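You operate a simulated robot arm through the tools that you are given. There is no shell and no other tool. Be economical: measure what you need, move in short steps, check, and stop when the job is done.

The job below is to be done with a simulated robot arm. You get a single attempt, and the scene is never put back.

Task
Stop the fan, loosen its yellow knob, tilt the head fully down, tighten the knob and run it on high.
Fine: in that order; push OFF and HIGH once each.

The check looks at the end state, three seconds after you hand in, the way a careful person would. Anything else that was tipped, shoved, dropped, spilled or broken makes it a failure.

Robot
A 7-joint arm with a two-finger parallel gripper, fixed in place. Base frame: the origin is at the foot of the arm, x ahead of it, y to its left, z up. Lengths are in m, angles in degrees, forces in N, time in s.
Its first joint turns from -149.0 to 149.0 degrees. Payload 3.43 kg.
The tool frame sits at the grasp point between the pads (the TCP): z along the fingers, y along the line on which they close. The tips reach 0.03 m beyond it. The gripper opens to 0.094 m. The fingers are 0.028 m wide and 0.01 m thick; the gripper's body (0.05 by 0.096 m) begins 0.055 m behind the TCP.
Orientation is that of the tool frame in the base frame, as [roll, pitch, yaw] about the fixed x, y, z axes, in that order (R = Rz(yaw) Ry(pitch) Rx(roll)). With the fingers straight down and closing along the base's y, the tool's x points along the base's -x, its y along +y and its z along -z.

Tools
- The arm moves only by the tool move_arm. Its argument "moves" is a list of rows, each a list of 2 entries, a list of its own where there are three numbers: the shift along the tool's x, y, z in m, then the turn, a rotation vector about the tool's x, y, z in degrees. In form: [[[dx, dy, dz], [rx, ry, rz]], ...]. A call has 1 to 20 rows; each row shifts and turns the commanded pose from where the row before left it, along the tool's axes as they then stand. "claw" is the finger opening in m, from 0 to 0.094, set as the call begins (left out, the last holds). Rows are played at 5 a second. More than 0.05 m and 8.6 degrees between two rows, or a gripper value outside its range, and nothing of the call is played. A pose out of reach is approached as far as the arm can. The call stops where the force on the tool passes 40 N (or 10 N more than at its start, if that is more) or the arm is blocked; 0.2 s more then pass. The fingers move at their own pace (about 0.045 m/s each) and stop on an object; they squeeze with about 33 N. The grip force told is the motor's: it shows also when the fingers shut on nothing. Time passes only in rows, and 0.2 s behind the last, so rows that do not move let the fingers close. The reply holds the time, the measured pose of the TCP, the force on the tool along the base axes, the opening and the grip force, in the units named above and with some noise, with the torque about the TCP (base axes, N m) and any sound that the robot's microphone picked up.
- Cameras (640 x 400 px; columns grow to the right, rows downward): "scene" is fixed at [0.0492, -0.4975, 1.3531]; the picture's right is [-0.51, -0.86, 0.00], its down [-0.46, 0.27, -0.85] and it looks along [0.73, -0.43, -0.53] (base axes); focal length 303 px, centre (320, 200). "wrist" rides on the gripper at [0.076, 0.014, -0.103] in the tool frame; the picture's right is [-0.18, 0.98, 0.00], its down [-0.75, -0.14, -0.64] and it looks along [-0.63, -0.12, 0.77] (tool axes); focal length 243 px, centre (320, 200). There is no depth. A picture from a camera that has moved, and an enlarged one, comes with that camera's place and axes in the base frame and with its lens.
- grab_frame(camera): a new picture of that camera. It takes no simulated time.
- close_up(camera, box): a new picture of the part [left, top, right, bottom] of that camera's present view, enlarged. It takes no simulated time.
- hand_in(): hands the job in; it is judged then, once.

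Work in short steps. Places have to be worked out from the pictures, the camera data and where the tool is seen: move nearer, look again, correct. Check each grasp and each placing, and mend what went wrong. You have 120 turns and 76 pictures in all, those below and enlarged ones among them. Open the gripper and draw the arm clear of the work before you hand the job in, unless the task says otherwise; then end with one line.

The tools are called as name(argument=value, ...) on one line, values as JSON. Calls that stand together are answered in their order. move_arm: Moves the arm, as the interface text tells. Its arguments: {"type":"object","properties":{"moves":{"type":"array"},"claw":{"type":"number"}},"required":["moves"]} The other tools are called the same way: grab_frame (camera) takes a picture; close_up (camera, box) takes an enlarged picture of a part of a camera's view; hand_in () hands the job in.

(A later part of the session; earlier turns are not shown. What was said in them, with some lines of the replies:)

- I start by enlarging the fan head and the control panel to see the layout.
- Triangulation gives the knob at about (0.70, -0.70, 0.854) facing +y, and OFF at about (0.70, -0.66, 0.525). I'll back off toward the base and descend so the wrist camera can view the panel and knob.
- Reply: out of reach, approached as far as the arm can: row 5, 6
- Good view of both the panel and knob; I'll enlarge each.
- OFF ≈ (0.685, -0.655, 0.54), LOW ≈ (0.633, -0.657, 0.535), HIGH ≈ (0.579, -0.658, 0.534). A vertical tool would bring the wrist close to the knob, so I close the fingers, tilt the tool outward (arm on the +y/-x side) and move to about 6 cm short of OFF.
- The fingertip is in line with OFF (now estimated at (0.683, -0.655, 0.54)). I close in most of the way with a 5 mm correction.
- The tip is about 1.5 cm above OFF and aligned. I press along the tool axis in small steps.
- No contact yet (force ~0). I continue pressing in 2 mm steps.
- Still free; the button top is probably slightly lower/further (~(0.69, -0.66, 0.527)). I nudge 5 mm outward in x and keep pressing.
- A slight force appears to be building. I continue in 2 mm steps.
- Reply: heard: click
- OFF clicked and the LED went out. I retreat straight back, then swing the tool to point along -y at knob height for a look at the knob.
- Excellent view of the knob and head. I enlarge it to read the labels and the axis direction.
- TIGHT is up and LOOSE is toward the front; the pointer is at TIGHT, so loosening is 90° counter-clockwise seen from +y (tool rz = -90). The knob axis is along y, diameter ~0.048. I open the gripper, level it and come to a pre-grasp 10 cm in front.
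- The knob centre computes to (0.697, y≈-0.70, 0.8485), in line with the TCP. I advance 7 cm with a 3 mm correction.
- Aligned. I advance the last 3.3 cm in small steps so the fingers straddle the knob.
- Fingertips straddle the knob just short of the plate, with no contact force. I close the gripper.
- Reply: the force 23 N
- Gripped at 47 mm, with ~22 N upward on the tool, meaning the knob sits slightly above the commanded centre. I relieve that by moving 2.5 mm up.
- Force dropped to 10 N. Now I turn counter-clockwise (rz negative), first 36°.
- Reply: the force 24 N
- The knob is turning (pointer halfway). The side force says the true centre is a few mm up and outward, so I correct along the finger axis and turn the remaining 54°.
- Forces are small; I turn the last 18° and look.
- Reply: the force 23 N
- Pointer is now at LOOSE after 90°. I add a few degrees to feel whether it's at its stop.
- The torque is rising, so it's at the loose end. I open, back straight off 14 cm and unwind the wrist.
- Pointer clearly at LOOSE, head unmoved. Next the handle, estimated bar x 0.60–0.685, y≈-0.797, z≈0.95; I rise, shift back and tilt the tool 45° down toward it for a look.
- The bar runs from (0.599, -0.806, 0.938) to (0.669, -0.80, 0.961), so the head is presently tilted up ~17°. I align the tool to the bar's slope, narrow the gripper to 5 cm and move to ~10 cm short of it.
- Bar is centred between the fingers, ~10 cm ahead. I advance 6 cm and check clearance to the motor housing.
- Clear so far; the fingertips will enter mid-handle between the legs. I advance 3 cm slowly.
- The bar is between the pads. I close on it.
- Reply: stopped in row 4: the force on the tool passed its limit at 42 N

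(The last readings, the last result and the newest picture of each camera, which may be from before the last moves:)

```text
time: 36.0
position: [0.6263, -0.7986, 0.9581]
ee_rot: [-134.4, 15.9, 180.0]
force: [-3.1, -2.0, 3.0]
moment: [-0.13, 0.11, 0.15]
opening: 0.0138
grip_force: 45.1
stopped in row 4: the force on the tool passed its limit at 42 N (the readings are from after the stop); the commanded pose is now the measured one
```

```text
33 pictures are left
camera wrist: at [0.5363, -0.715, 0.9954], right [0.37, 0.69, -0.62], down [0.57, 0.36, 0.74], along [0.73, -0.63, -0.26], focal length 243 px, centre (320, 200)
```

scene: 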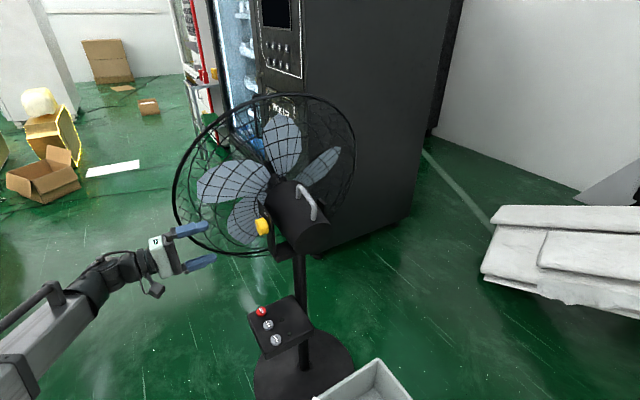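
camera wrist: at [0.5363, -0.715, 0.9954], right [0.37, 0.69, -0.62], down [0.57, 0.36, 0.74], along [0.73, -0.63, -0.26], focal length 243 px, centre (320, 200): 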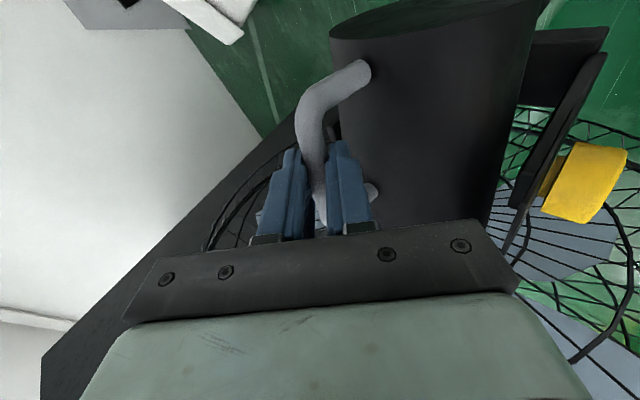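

Bar held (13.8 mm). Pivot is the knob axis (0.7007, 0.8545), so I move along an arc about it, front-down, first 12°, and watch forces.

move_arm(moves=[[[-0.0085, -0.0019, -0.0019], [0, 2.83, -2.83]], [[-0.0085, -0.0019, -0.0019], [0, 2.83, -2.83]], [[-0.0085, -0.0019, -0.0019], [0, 2.83, -2.83]]])

grab_frame(camera="scene")

```text
time: 36.8
position: [0.6514, -0.7987, 0.9713]
ee_rot: [-134.7, 3.9, -180.0]
force: [-2.3, -5.1, 4.2]
moment: [-0.05, -0.16, 0.59]
opening: 0.0139
grip_force: 45.2
```

```text
32 pictures are left
```

scene: 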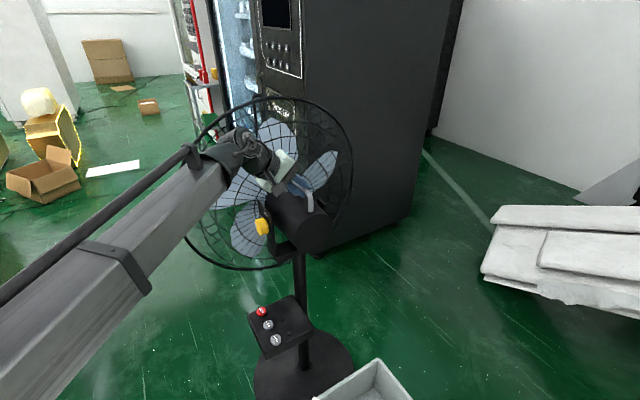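

The head follows freely with small forces. I continue 20° more.

move_arm(moves=[[[-0.0085, -0.0019, -0.0019], [0, 2.83, -2.83]], [[-0.0085, -0.0019, -0.0019], [0, 2.83, -2.83]], [[-0.0085, -0.0019, -0.0019], [0, 2.83, -2.83]], [[-0.0085, -0.0019, -0.0019], [0, 2.83, -2.83]], [[-0.0085, -0.0019, -0.0019], [0, 2.83, -2.83]]])

```text
time: 38.0
position: [0.688, -0.7969, 0.9811]
ee_rot: [-134.9, -16.4, 179.4]
force: [-30.6, 1.2, -11.1]
moment: [-0.04, -0.63, -1.19]
opening: 0.015
grip_force: 44.9
```

Force jumped to ~30 N with a small lag – possibly the stop. I look.

grab_frame(camera="wrist")

grab_frame(camera="scene")

```text
31 pictures are left
camera wrist: at [0.6333, -0.7138, 1.06], right [-0.01, 0.69, -0.72], down [0.88, 0.35, 0.32], along [0.47, -0.63, -0.62], focal length 243 px, centre (320, 200)
```

wrist: 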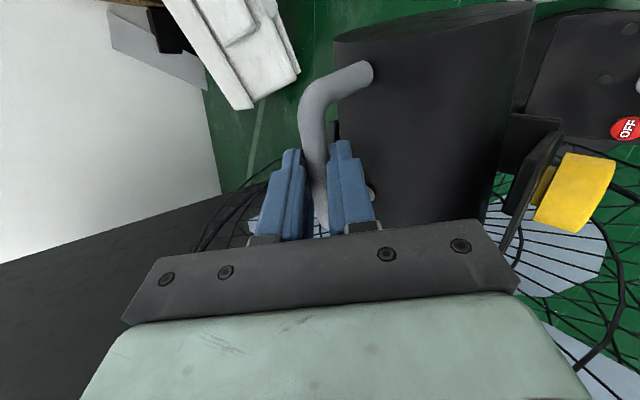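

```text
30 pictures are left
```

scene: 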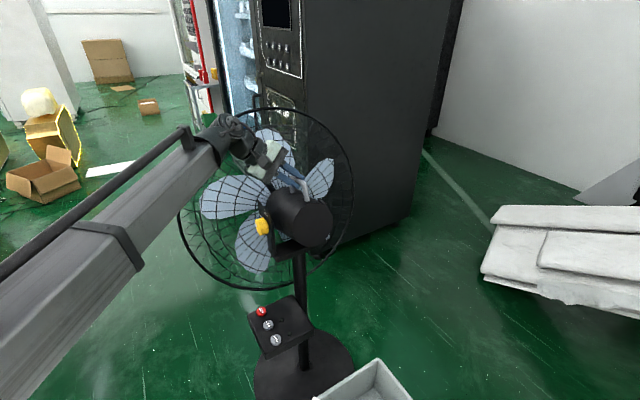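

Resistance is tangential, as at an end stop. I try one more small increment to confirm it doesn't move further.

move_arm(moves=[[[-0.0043, -0.001, -0.001], [0, 1.42, -1.42]], [[0, 0, 0], [0, 0, 0]]])

```text
time: 38.6
position: [0.6957, -0.7963, 0.981]
ee_rot: [-134.9, -18.3, 179.5]
force: [-31.9, 14.7, -19.9]
moment: [0.32, -0.7, -1.22]
opening: 0.0159
grip_force: 45.1
```

grab_frame(camera="wrist")

close_up(camera="scene", box=[160, 100, 370, 290])

```text
29 pictures are left
camera wrist: at [0.6433, -0.7128, 1.0621], right [-0.04, 0.7, -0.72], down [0.89, 0.35, 0.29], along [0.45, -0.63, -0.63], focal length 243 px, centre (320, 200)
```

wrist: 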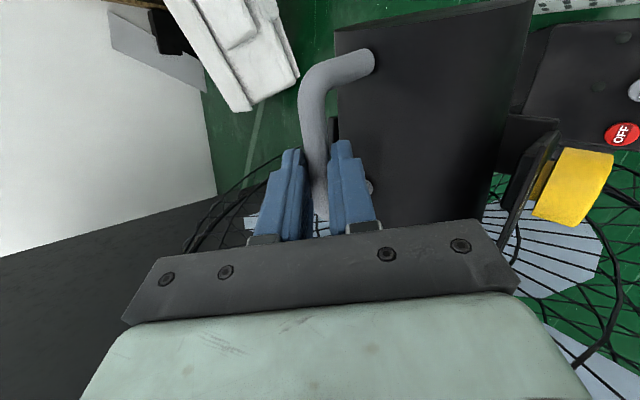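

```text
2.11 times, centred on (265, 195) of scene
camera zoom: at [0.0492, -0.4975, 1.3531], right [-0.51, -0.86, 0.0], down [-0.46, 0.27, -0.85], along [0.73, -0.43, -0.53], focal length 637 px, centre (436, 210)
```

zoom: 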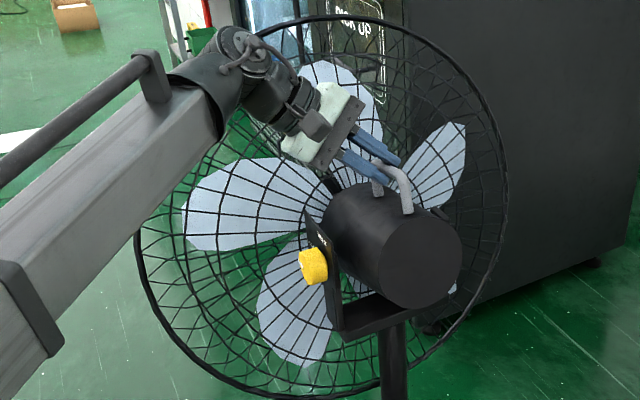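

The fingers slid forward along the bar (rear leg shifted in view), suggesting the head is at its stop. To confirm, I loosen slightly and push forward against the front leg of the handle.

move_arm(moves=[[[0, 0, 0], [0, 0, 0]], [[0, 0, 0], [0, 0, 0]]], claw=0.03)

grab_frame(camera="wrist")

```text
time: 39.2
position: [0.6992, -0.7989, 0.982]
ee_rot: [-134.5, -18.0, 179.9]
force: [-0.1, -0.4, -0.3]
moment: [-0.01, 0.01, 0.03]
opening: 0.0297
grip_force: 0.1
```

```text
27 pictures are left
camera wrist: at [0.646, -0.7145, 1.0632], right [-0.04, 0.69, -0.72], down [0.89, 0.36, 0.29], along [0.46, -0.63, -0.63], focal length 243 px, centre (320, 200)
```

wrist: 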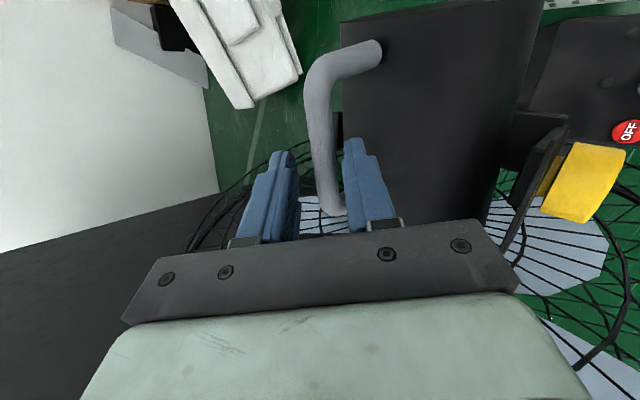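

move_arm(moves=[[[-0.005, 0, 0], [0, 0, 0]], [[-0.005, 0, 0], [0, 0, 0]], [[-0.005, 0, 0], [0, 0, 0]], [[-0.004, 0, 0], [0, 0, 0]], [[-0.004, 0, 0], [0, 0, 0]]])

close_up(camera="scene", box=[160, 100, 370, 290])

grab_frame(camera="wrist")

```text
time: 40.4
position: [0.7206, -0.7967, 0.9749]
ee_rot: [-134.6, -18.0, 179.8]
force: [0.0, -0.3, 0.2]
moment: [-0.02, 0.03, 0.02]
opening: 0.0303
grip_force: 0.1
```

```text
2.11 times, centred on (265, 195) of scene
camera zoom: at [0.0492, -0.4975, 1.3531], right [-0.51, -0.86, 0.0], down [-0.46, 0.27, -0.85], along [0.73, -0.43, -0.53], focal length 637 px, centre (436, 210)
```

zoom: 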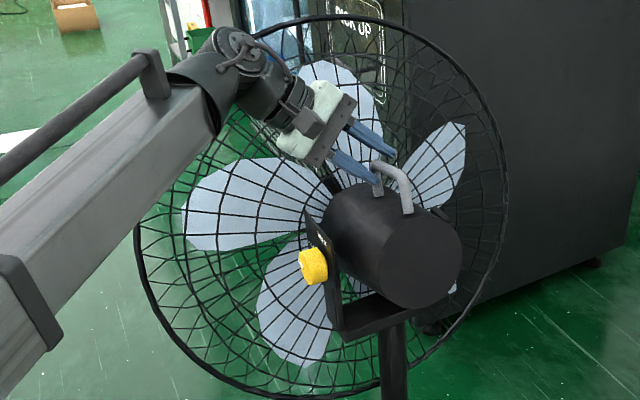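

```text
25 pictures are left
camera wrist: at [0.6674, -0.7145, 1.0555], right [-0.04, 0.69, -0.72], down [0.89, 0.35, 0.29], along [0.46, -0.63, -0.63], focal length 243 px, centre (320, 200)
```

wrist: 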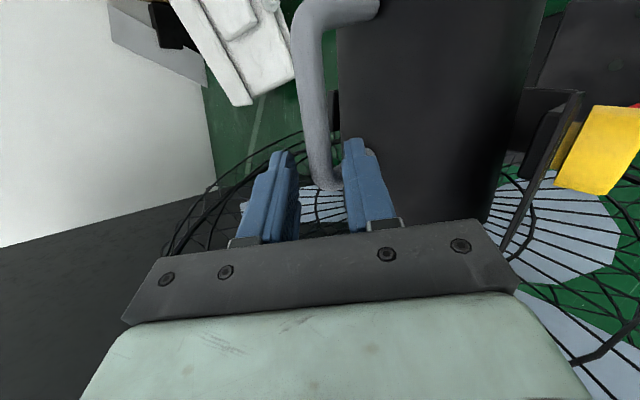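

No contact yet and the head hasn't moved. I push 1.5 cm further.

move_arm(moves=[[[-0.004, 0, 0], [0, 0, 0]], [[-0.004, 0, 0], [0, 0, 0]], [[-0.004, 0, 0], [0, 0, 0]], [[-0.004, 0, 0], [0, 0, 0]]])

close_up(camera="scene", box=[160, 100, 370, 290])

```text
time: 41.4
position: [0.737, -0.798, 0.9699]
ee_rot: [-134.5, -18.1, 179.8]
force: [-0.3, 0.0, -0.1]
moment: [0.04, 0.01, 0.03]
opening: 0.0299
grip_force: 0.1
```

```text
2.11 times, centred on (265, 195) of scene
camera zoom: at [0.0492, -0.4975, 1.3531], right [-0.51, -0.86, 0.0], down [-0.46, 0.27, -0.85], along [0.73, -0.43, -0.53], focal length 637 px, centre (436, 210)
```

zoom: 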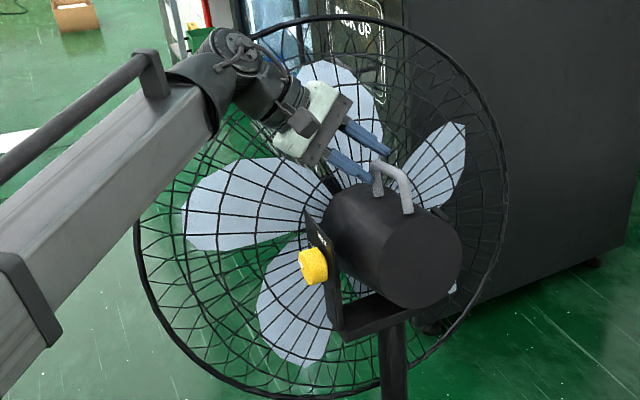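

The fingers slipped past the leg; the head hasn't moved or sprung back. I withdraw, close the fingers, and go behind the handle to push forward on its rear leg as a firm test.

move_arm(moves=[[[0, 0, -0.04], [0, 0, 0]], [[0, 0, -0.04], [0, 0, 0]], [[0.0367, 0.0068, 0.0036], [0, 0, 0]], [[0.0367, 0.0068, 0.0036], [0, 0, 0]], [[0.0367, 0.0068, 0.0036], [0, 0, 0]], [[0, 0, 0.02], [0, 0, 0]], [[0, 0, 0.02], [0, 0, 0]], [[0, 0, 0.02], [0, 0, 0]]], claw=0.0)

grab_frame(camera="wrist")

close_up(camera="scene", box=[160, 100, 370, 290])

```text
time: 43.2
position: [0.6294, -0.7751, 0.9953]
ee_rot: [-134.6, -18.1, 179.7]
force: [0.0, -0.1, -0.3]
moment: [-0.01, 0.0, 0.01]
opening: 0.0
grip_force: 32.5
```

```text
23 pictures are left
camera wrist: at [0.5758, -0.6929, 1.0761], right [-0.04, 0.69, -0.72], down [0.89, 0.36, 0.29], along [0.46, -0.63, -0.63], focal length 243 px, centre (320, 200)
```

wrist: 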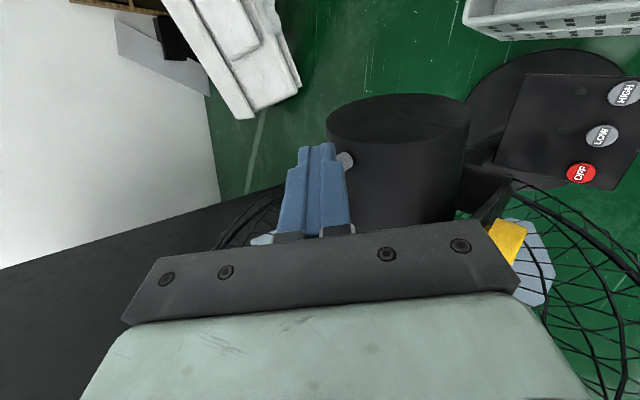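

```text
2.11 times, centred on (265, 195) of scene
camera zoom: at [0.0492, -0.4975, 1.3531], right [-0.51, -0.86, 0.0], down [-0.46, 0.27, -0.85], along [0.73, -0.43, -0.53], focal length 637 px, centre (436, 210)
```

zoom: 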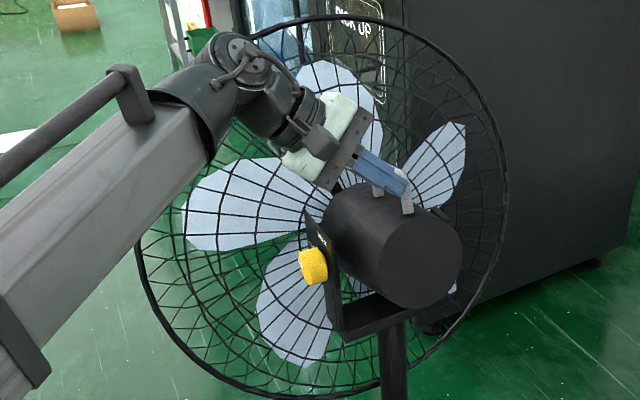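

Tip is just behind the rear leg. I push forward in 5 mm steps, stopping on force.

move_arm(moves=[[[0, 0, 0.012], [0, 0, 0]], [[-0.005, 0, 0], [0, 0, 0]], [[-0.005, 0, 0], [0, 0, 0]], [[-0.005, 0, 0], [0, 0, 0]], [[-0.005, 0, 0], [0, 0, 0]]])

close_up(camera="scene", box=[160, 100, 370, 290])

```text
time: 44.2
position: [0.6288, -0.7844, 0.9858]
ee_rot: [-134.4, -18.7, 179.0]
force: [-10.1, 1.8, 4.2]
moment: [0.03, 0.15, -0.24]
opening: 0.0001
grip_force: 33.2
stopped in row 4: the force on the tool passed its limit at 44 N (the readings are from after the stop); the commanded pose is now the measured one
```

```text
2.11 times, centred on (265, 195) of scene
camera zoom: at [0.0492, -0.4975, 1.3531], right [-0.51, -0.86, 0.0], down [-0.46, 0.27, -0.85], along [0.73, -0.43, -0.53], focal length 637 px, centre (436, 210)
```

zoom: 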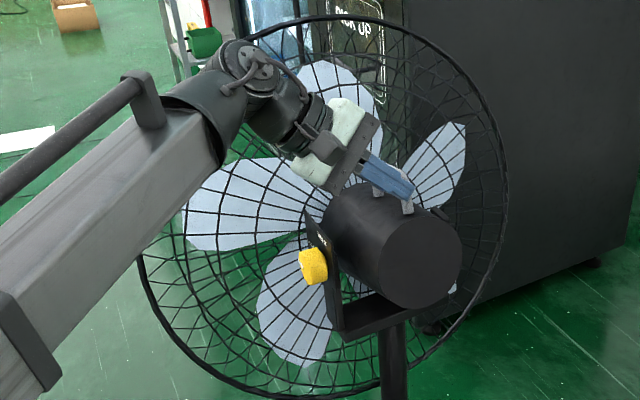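

44 N on the rear leg without any head motion: the head is at its full-down stop. I back off, level the tool and move clear to the +y side.

move_arm(moves=[[[0.005, 0, 0], [0, 0, 0]], [[0, 0, -0.04], [0, 0, 0]], [[0, 0, -0.04], [0, 0, 0]], [[0, 0, -0.04], [0, 0, 0]], [[0, 0, 0], [0, -4.4, 4.4]], [[0, 0, 0], [0, -4.4, 4.4]], [[0, 0, 0], [0, -4.4, 4.4]], [[-0.0115, 0.0265, -0.0265], [0, 0, 0]], [[-0.0115, 0.0265, -0.0265], [0, 0, 0]], [[-0.0115, 0.0265, -0.0265], [0, 0, 0]], [[-0.0115, 0.0265, -0.0265], [0, 0, 0]], [[0, 0, 0], [7.5, 0, 0]], [[0, 0, 0], [7.5, 0, 0]], [[0, 0, 0], [7.5, 0, 0]], [[0, 0, 0], [7.5, 0, 0]], [[0, 0, 0], [7.5, 0, 0]], [[0, 0, 0], [7.5, 0, 0]]])

```text
time: 47.8
position: [0.7024, -0.5503, 1.0655]
ee_rot: [-89.4, 0.1, 179.3]
force: [-0.5, 0.0, -0.6]
moment: [-0.03, 0.01, -0.03]
opening: 0.0003
grip_force: 32.8
```

Now I descend to knob height, open the gripper and turn the wrist to the -90° grip orientation.

move_arm(moves=[[[0.002, 0.042, 0], [-0.6, -0.7, 0]], [[0, 0.042, 0], [0, 0, 0]], [[0, 0.042, 0], [0, 0, 0]], [[0, 0.042, 0], [0, 0, 0]], [[0, 0.043, 0], [0, 0, 0]], [[0, 0, 0], [0, 0, -8]], [[0, 0, 0], [0, 0, -8]], [[0, 0, 0], [0, 0, -8]], [[0, 0, 0], [0, 0, -8]], [[0, 0, 0], [0, 0, -8]], [[0, 0, 0], [0, 0, -8]], [[0, 0, 0], [0, 0, -8]], [[0, 0, 0], [0, 0, -8]], [[0, 0, 0], [0, 0, -8]], [[0, 0, 0], [0, 0, -8]], [[0, 0, 0], [0, 0, -8]], [[0, 0, 0], [0, 0, -2]]], claw=0.094)

grab_frame(camera="wrist")

grab_frame(camera="scene")

```text
time: 51.4
position: [0.6989, -0.5498, 0.8552]
ee_rot: [164.5, -89.9, -74.4]
force: [0.3, -0.7, -0.7]
moment: [0.0, 0.04, -0.01]
opening: 0.094
grip_force: 0.0
```

```text
20 pictures are left
camera wrist: at [0.6859, -0.4479, 0.9296], right [-0.98, 0.0, -0.18], down [0.14, 0.64, -0.75], along [0.12, -0.77, -0.63], focal length 243 px, centre (320, 200)
```

wrist: 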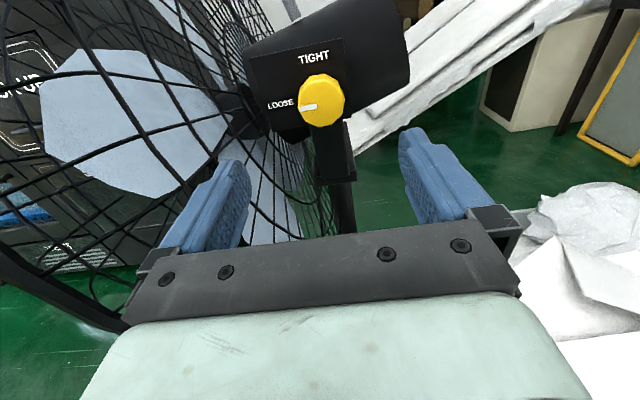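

```text
19 pictures are left
```

scene: 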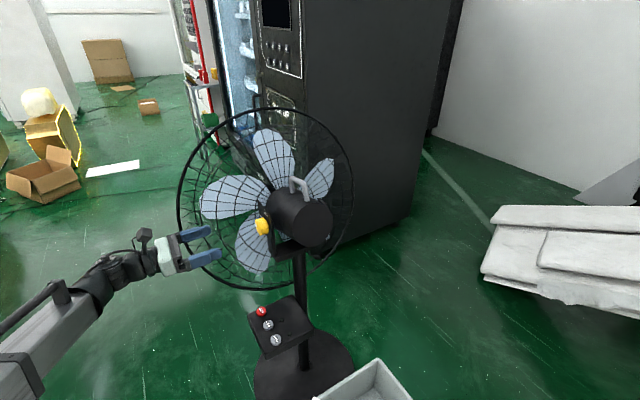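

The head is clearly tilted down; pointer at LOOSE. I advance onto the knob with a small x correction.

move_arm(moves=[[[-0.0007, -0.0015, 0.04], [0, 0, 0]], [[0, 0, 0.04], [0, 0, 0]], [[0, 0, 0.02], [0, 0, 0]], [[0, 0, 0.015], [0, 0, 0]], [[0, 0, 0.01], [0, 0, 0]], [[0, 0, 0.006], [0, 0, 0]], [[0, 0, 0], [0, 0, 0]]])

grab_frame(camera="wrist")

```text
time: 53.0
position: [0.7021, -0.6811, 0.8545]
ee_rot: [-141.3, -89.9, -128.7]
force: [0.7, -0.2, 0.5]
moment: [0.0, 0.01, -0.01]
opening: 0.0939
grip_force: 0.1
```

```text
18 pictures are left
camera wrist: at [0.6878, -0.5791, 0.9286], right [-0.98, 0.0, -0.19], down [0.14, 0.64, -0.75], along [0.12, -0.77, -0.63], focal length 243 px, centre (320, 200)
```

wrist: 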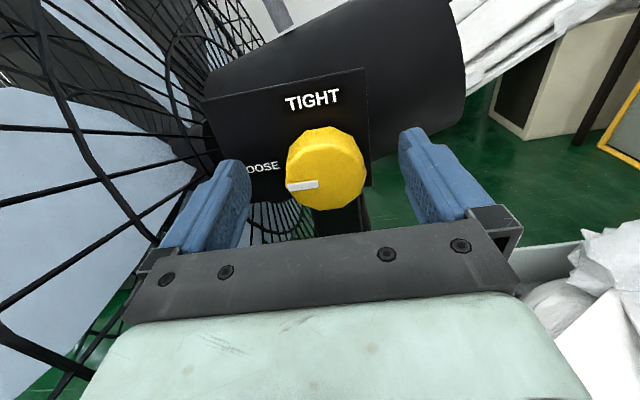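

Straddling the knob with no contact. I close.

move_arm(moves=[[[0, 0, 0], [0, 0, 0]], [[0, 0, 0], [0, 0, 0]], [[0, 0, 0], [0, 0, 0]], [[0, 0, 0], [0, 0, 0]], [[0, 0, 0], [0, 0, 0]]], claw=0.03)

```text
time: 54.2
position: [0.7003, -0.6813, 0.8536]
ee_rot: [-136.5, -89.8, -133.7]
force: [-20.3, 2.7, -4.5]
moment: [-0.09, 0.06, -0.6]
opening: 0.0473
grip_force: 45.0
```

Gripped; -20 N in x means I should shift ~3 mm toward -x. Then I turn clockwise (rz positive) 42°.

move_arm(moves=[[[0, 0.003, 0], [0, 0, 0]], [[0, 0, 0], [0, 0, 6]], [[0, 0, 0], [0, 0, 6]], [[0, 0, 0], [0, 0, 6]], [[0, 0, 0], [0, 0, 6]], [[0, 0, 0], [0, 0, 6]], [[0, 0, 0], [0, 0, 6]], [[0, 0, 0], [0, 0, 6]]])

```text
time: 56.0
position: [0.6977, -0.681, 0.8546]
ee_rot: [-90.3, -47.8, -179.9]
force: [-22.0, 1.9, -11.4]
moment: [0.76, 0.1, -0.04]
opening: 0.0473
grip_force: 44.7
```

Correct 4 mm along the finger axis and continue 42°.

move_arm(moves=[[[0, 0.004, 0], [0, 0, 0]], [[0, 0, 0], [0, 0, 6]], [[0, 0, 0], [0, 0, 6]], [[0, 0, 0], [0, 0, 6]], [[0, 0, 0], [0, 0, 6]], [[0, 0, 0], [0, 0, 6]], [[0, 0, 0], [0, 0, 6]], [[0, 0, 0], [0, 0, 6]]])

grab_frame(camera="wrist")

```text
time: 57.8
position: [0.6953, -0.6815, 0.8496]
ee_rot: [-90.2, -5.8, -179.9]
force: [-3.7, 2.8, -3.3]
moment: [-0.12, 0.02, 0.51]
opening: 0.0474
grip_force: 45.5
```

```text
17 pictures are left
camera wrist: at [0.6188, -0.5786, 0.8427], right [0.08, 0.0, -1.0], down [0.76, 0.64, 0.07], along [0.64, -0.77, 0.05], focal length 243 px, centre (320, 200)
```

wrist: 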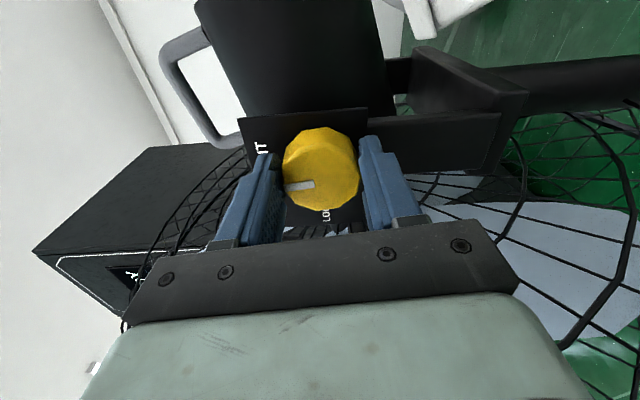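

Pointer nearly back at TIGHT. I turn the last 6° plus a few more to feel the stop.

move_arm(moves=[[[0, 0, 0], [0, 0, 3]], [[0, 0, 0], [0, 0, 3]], [[0, 0, 0], [0, 0, 3]], [[0, 0, 0], [0, 0, 3]], [[0, 0, 0], [0, 0, 0]]])

```text
time: 59.0
position: [0.6953, -0.6808, 0.849]
ee_rot: [-90.2, 6.1, -180.0]
force: [-3.1, 10.2, -18.6]
moment: [0.73, 0.47, -0.18]
opening: 0.0469
grip_force: 45.2
```

Torque rose (0.47 N·m): tightened. I open, back off and view the knob.

move_arm(moves=[[[0, 0, 0], [0, 0, 0]], [[0, 0, 0], [0, 0, 0]], [[0, 0, 0], [0, 0, 0]], [[0, 0, -0.02], [0, 0, 0]], [[0, 0, -0.04], [0, 0, 0]], [[0, 0, -0.04], [0, 0, 0]], [[0, 0, -0.04], [0, 0, 0]], [[0, 0, 0], [0, 0, -6]]], claw=0.094)

close_up(camera="wrist", box=[200, 0, 440, 150])

grab_frame(camera="scene")

```text
time: 60.8
position: [0.6958, -0.5405, 0.851]
ee_rot: [-90.1, 0.1, -180.0]
force: [-0.4, 1.0, 0.3]
moment: [0.0, 0.0, -0.05]
opening: 0.094
grip_force: 0.1
```

```text
2.67 times, centred on (320, 75) of wrist
camera zoom: at [0.62, -0.4384, 0.8357], right [0.19, 0.0, -0.98], down [0.75, 0.64, 0.14], along [0.63, -0.77, 0.12], focal length 647 px, centre (320, 533)
```

zoom: 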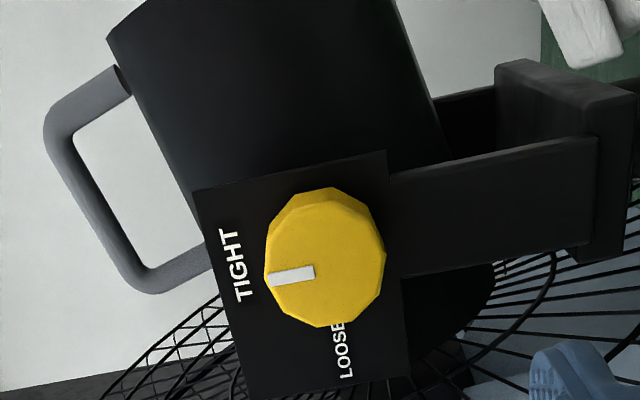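

```text
15 pictures are left
```

scene: 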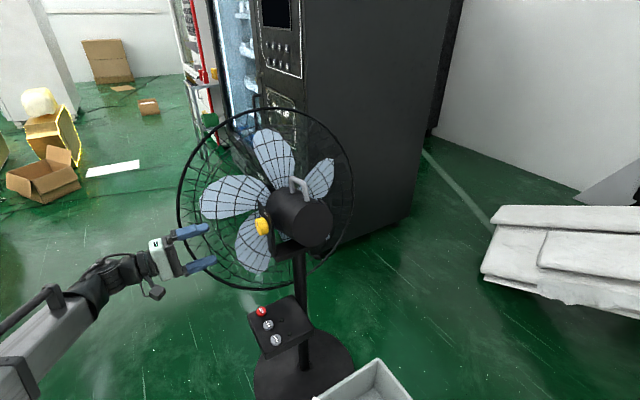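

Knob is back at TIGHT with the head held down. Now HIGH, refined to about (0.584, -0.662, 0.522) using the OFF contact as calibration; I close the fingers, reuse the earlier tilted press orientation and go to 7 cm short of it.

move_arm(moves=[[[0.034, 0, -0.0225], [0, 0, 0]], [[0.034, 0, -0.0225], [0, 0, 0]], [[0.034, 0, -0.0225], [0, 0, 0]], [[0.034, 0, -0.0225], [0, 0, 0]], [[0, 0, 0], [-8.25, 0, 0]], [[0, 0, 0], [-8.25, 0, 0]], [[0, 0, 0], [-8.25, 0, 0]], [[0, 0, 0], [-8.25, 0, 0]], [[0, 0, 0], [-8.25, 0, 0]], [[0, 0, 0], [-8.25, 0, 0]], [[0, 0, 0], [-8.25, 0, 0]], [[0, 0, 0], [-8.25, 0, 0]], [[0, 0, 0], [0, -6, 0]], [[0, 0, 0], [0, -6, 0]], [[0.0095, -0.0098, 0.0472], [0, 0, 0]], [[0.0095, -0.0098, 0.0472], [0, 0, 0]], [[0.0095, -0.0098, 0.0472], [0, 0, 0]], [[0.0095, -0.0098, 0.0472], [0, 0, 0]], [[0.0095, -0.0098, 0.0472], [0, 0, 0]], [[0.0095, -0.0098, 0.0472], [0, 0, 0]]], claw=0.0)

grab_frame(camera="wrist")

```text
time: 65.0
position: [0.5628, -0.6216, 0.6092]
ee_rot: [-155.5, 11.1, -175.2]
force: [-0.8, 0.8, -0.2]
moment: [0.02, -0.03, 0.0]
opening: 0.0
grip_force: 32.8
```

```text
14 pictures are left
camera wrist: at [0.4669, -0.5749, 0.6793], right [0.18, 0.91, -0.36], down [0.6, 0.19, 0.78], along [0.78, -0.36, -0.52], focal length 243 px, centre (320, 200)
```

wrist: 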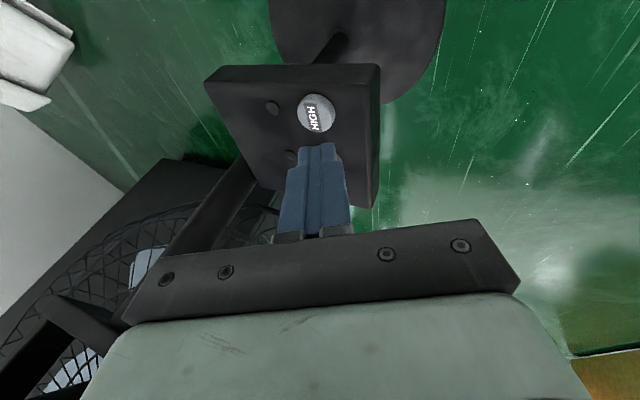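

HIGH is in line with the tool axis, ~6.7 cm from the tip. I advance 5 cm and recheck.

move_arm(moves=[[[0, 0, 0.025], [0, 0, 0]], [[0, 0, 0.025], [0, 0, 0]], [[0, 0, 0.005], [0, 0, 0]], [[0, 0, 0], [0, 0, 0]]])

close_up(camera="wrist", box=[220, 40, 420, 180])

```text
time: 66.0
position: [0.5739, -0.6439, 0.5608]
ee_rot: [-155.6, 11.1, -175.1]
force: [-0.7, 0.1, -0.5]
moment: [0.04, 0.01, 0.01]
opening: 0.0002
grip_force: 33.1
```

```text
2.86 times, centred on (320, 110) of wrist
camera zoom: at [0.478, -0.597, 0.631], right [0.18, 0.91, -0.36], down [0.6, 0.19, 0.78], along [0.78, -0.36, -0.52], focal length 693 px, centre (320, 457)
```

zoom: 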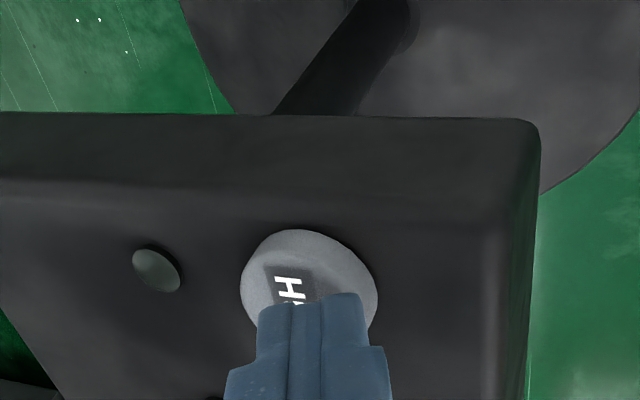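

Aligned over HIGH, about 1.2 cm away. I press in small steps.

move_arm(moves=[[[0, 0, 0.004], [0, 0, 0]], [[0, 0, 0.003], [0, 0, 0]], [[0, 0, 0.003], [0, 0, 0]], [[0, 0, 0.002], [0, 0, 0]]])

```text
time: 67.0
position: [0.5769, -0.6485, 0.551]
ee_rot: [-155.7, 10.9, -175.1]
force: [-4.1, 6.3, 4.8]
moment: [0.21, 0.15, -0.04]
opening: 0.0
grip_force: 33.3
heard: click
```

Clicked once with light force. I withdraw straight back and check the result.

move_arm(moves=[[[0, 0, -0.02], [0, 0, 0]], [[0, 0, -0.04], [0, 0, 0]], [[0, 0, -0.04], [0, 0, 0]], [[0, 0, -0.04], [0, 0, 0]], [[0, 0, -0.04], [0, 0, 0]], [[0, 0, -0.04], [0, 0, 0]], [[0, 0, 0], [0, 0, 0]]], claw=0.05)

grab_frame(camera="scene")

close_up(camera="scene", box=[220, 290, 360, 390])

grab_frame(camera="wrist")

```text
time: 68.6
position: [0.5304, -0.5615, 0.7477]
ee_rot: [-155.8, 11.1, -175.0]
force: [-0.8, 0.2, -0.2]
moment: [0.01, 0.03, 0.02]
opening: 0.0499
grip_force: 0.1
```

```text
12 pictures are left
```

scene: 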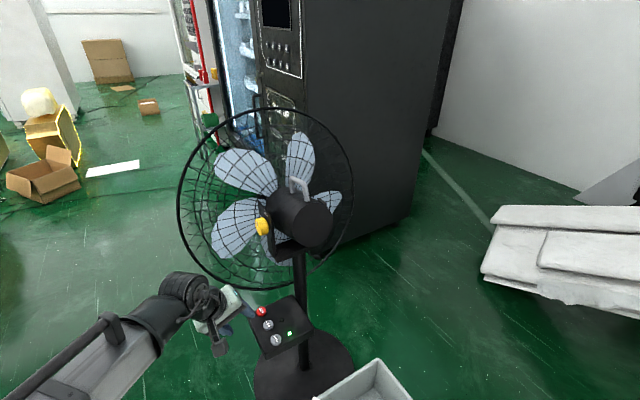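

```text
4.00 times, centred on (290, 340) of scene
camera zoom: at [0.0492, -0.4975, 1.3531], right [-0.51, -0.86, 0.0], down [-0.46, 0.27, -0.85], along [0.73, -0.43, -0.53], focal length 1211 px, centre (440, -360)
```

zoom: 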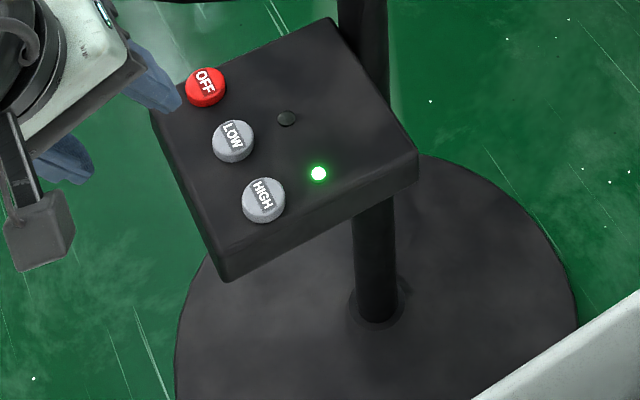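

```text
10 pictures are left
camera wrist: at [0.4349, -0.5149, 0.8177], right [0.18, 0.91, -0.36], down [0.6, 0.19, 0.78], along [0.78, -0.36, -0.52], focal length 243 px, centre (320, 200)
```

wrist: 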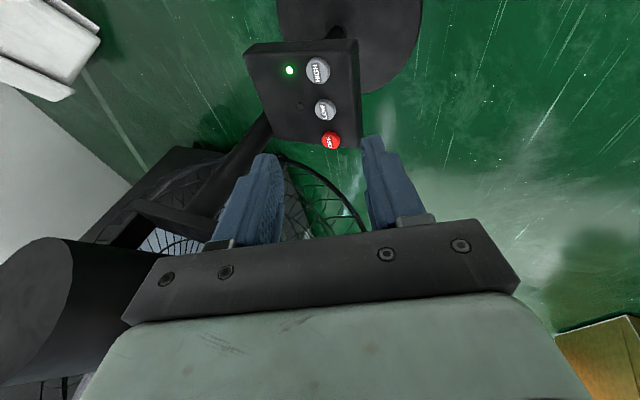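

The HIGH lamp is lit and the blades are turning, with the head still down. I open fully and draw the arm further clear, then take a last look.

move_arm(moves=[[[0, 0.03, -0.035], [0, 0, 0]], [[0, 0.03, -0.035], [0, 0, 0]], [[0, 0.03, -0.035], [0, 0, 0]], [[0, 0.03, -0.035], [0, 0, 0]], [[0, 0, 0], [0, 0, 0]], [[0, 0, 0], [0, 0, 0]]], claw=0.094)

grab_frame(camera="scene")

close_up(camera="scene", box=[160, 100, 370, 290])

```text
time: 70.0
position: [0.5011, -0.3966, 0.8259]
ee_rot: [-155.7, 11.2, -175.1]
force: [0.5, -0.2, -0.2]
moment: [-0.01, -0.01, 0.02]
opening: 0.094
grip_force: 0.0
```

```text
9 pictures are left
```

scene: 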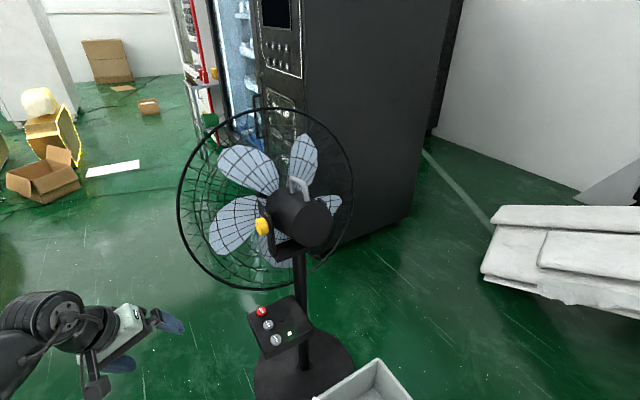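

```text
2.11 times, centred on (265, 195) of scene
camera zoom: at [0.0492, -0.4975, 1.3531], right [-0.51, -0.86, 0.0], down [-0.46, 0.27, -0.85], along [0.73, -0.43, -0.53], focal length 637 px, centre (436, 210)
```

zoom: 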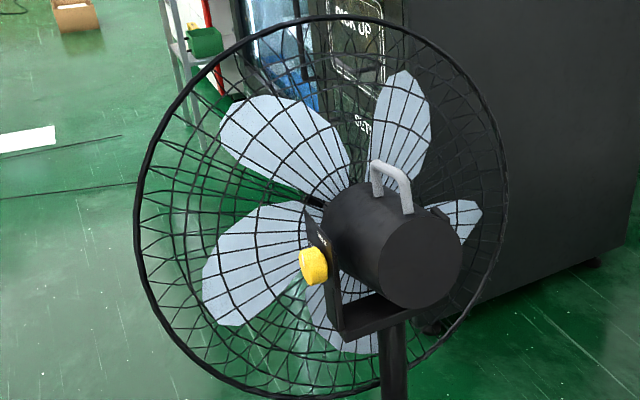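

The head is still down, the knob is at TIGHT, the HIGH lamp is lit, and the arm is clear with the gripper open. I hand the job in.

hand_in()

```text
The job is handed in.
```

I stopped the fan, loosened the knob, tilted the head down to its stop, tightened the knob again and set the fan running on HIGH. OFF and HIGH were each pushed once.
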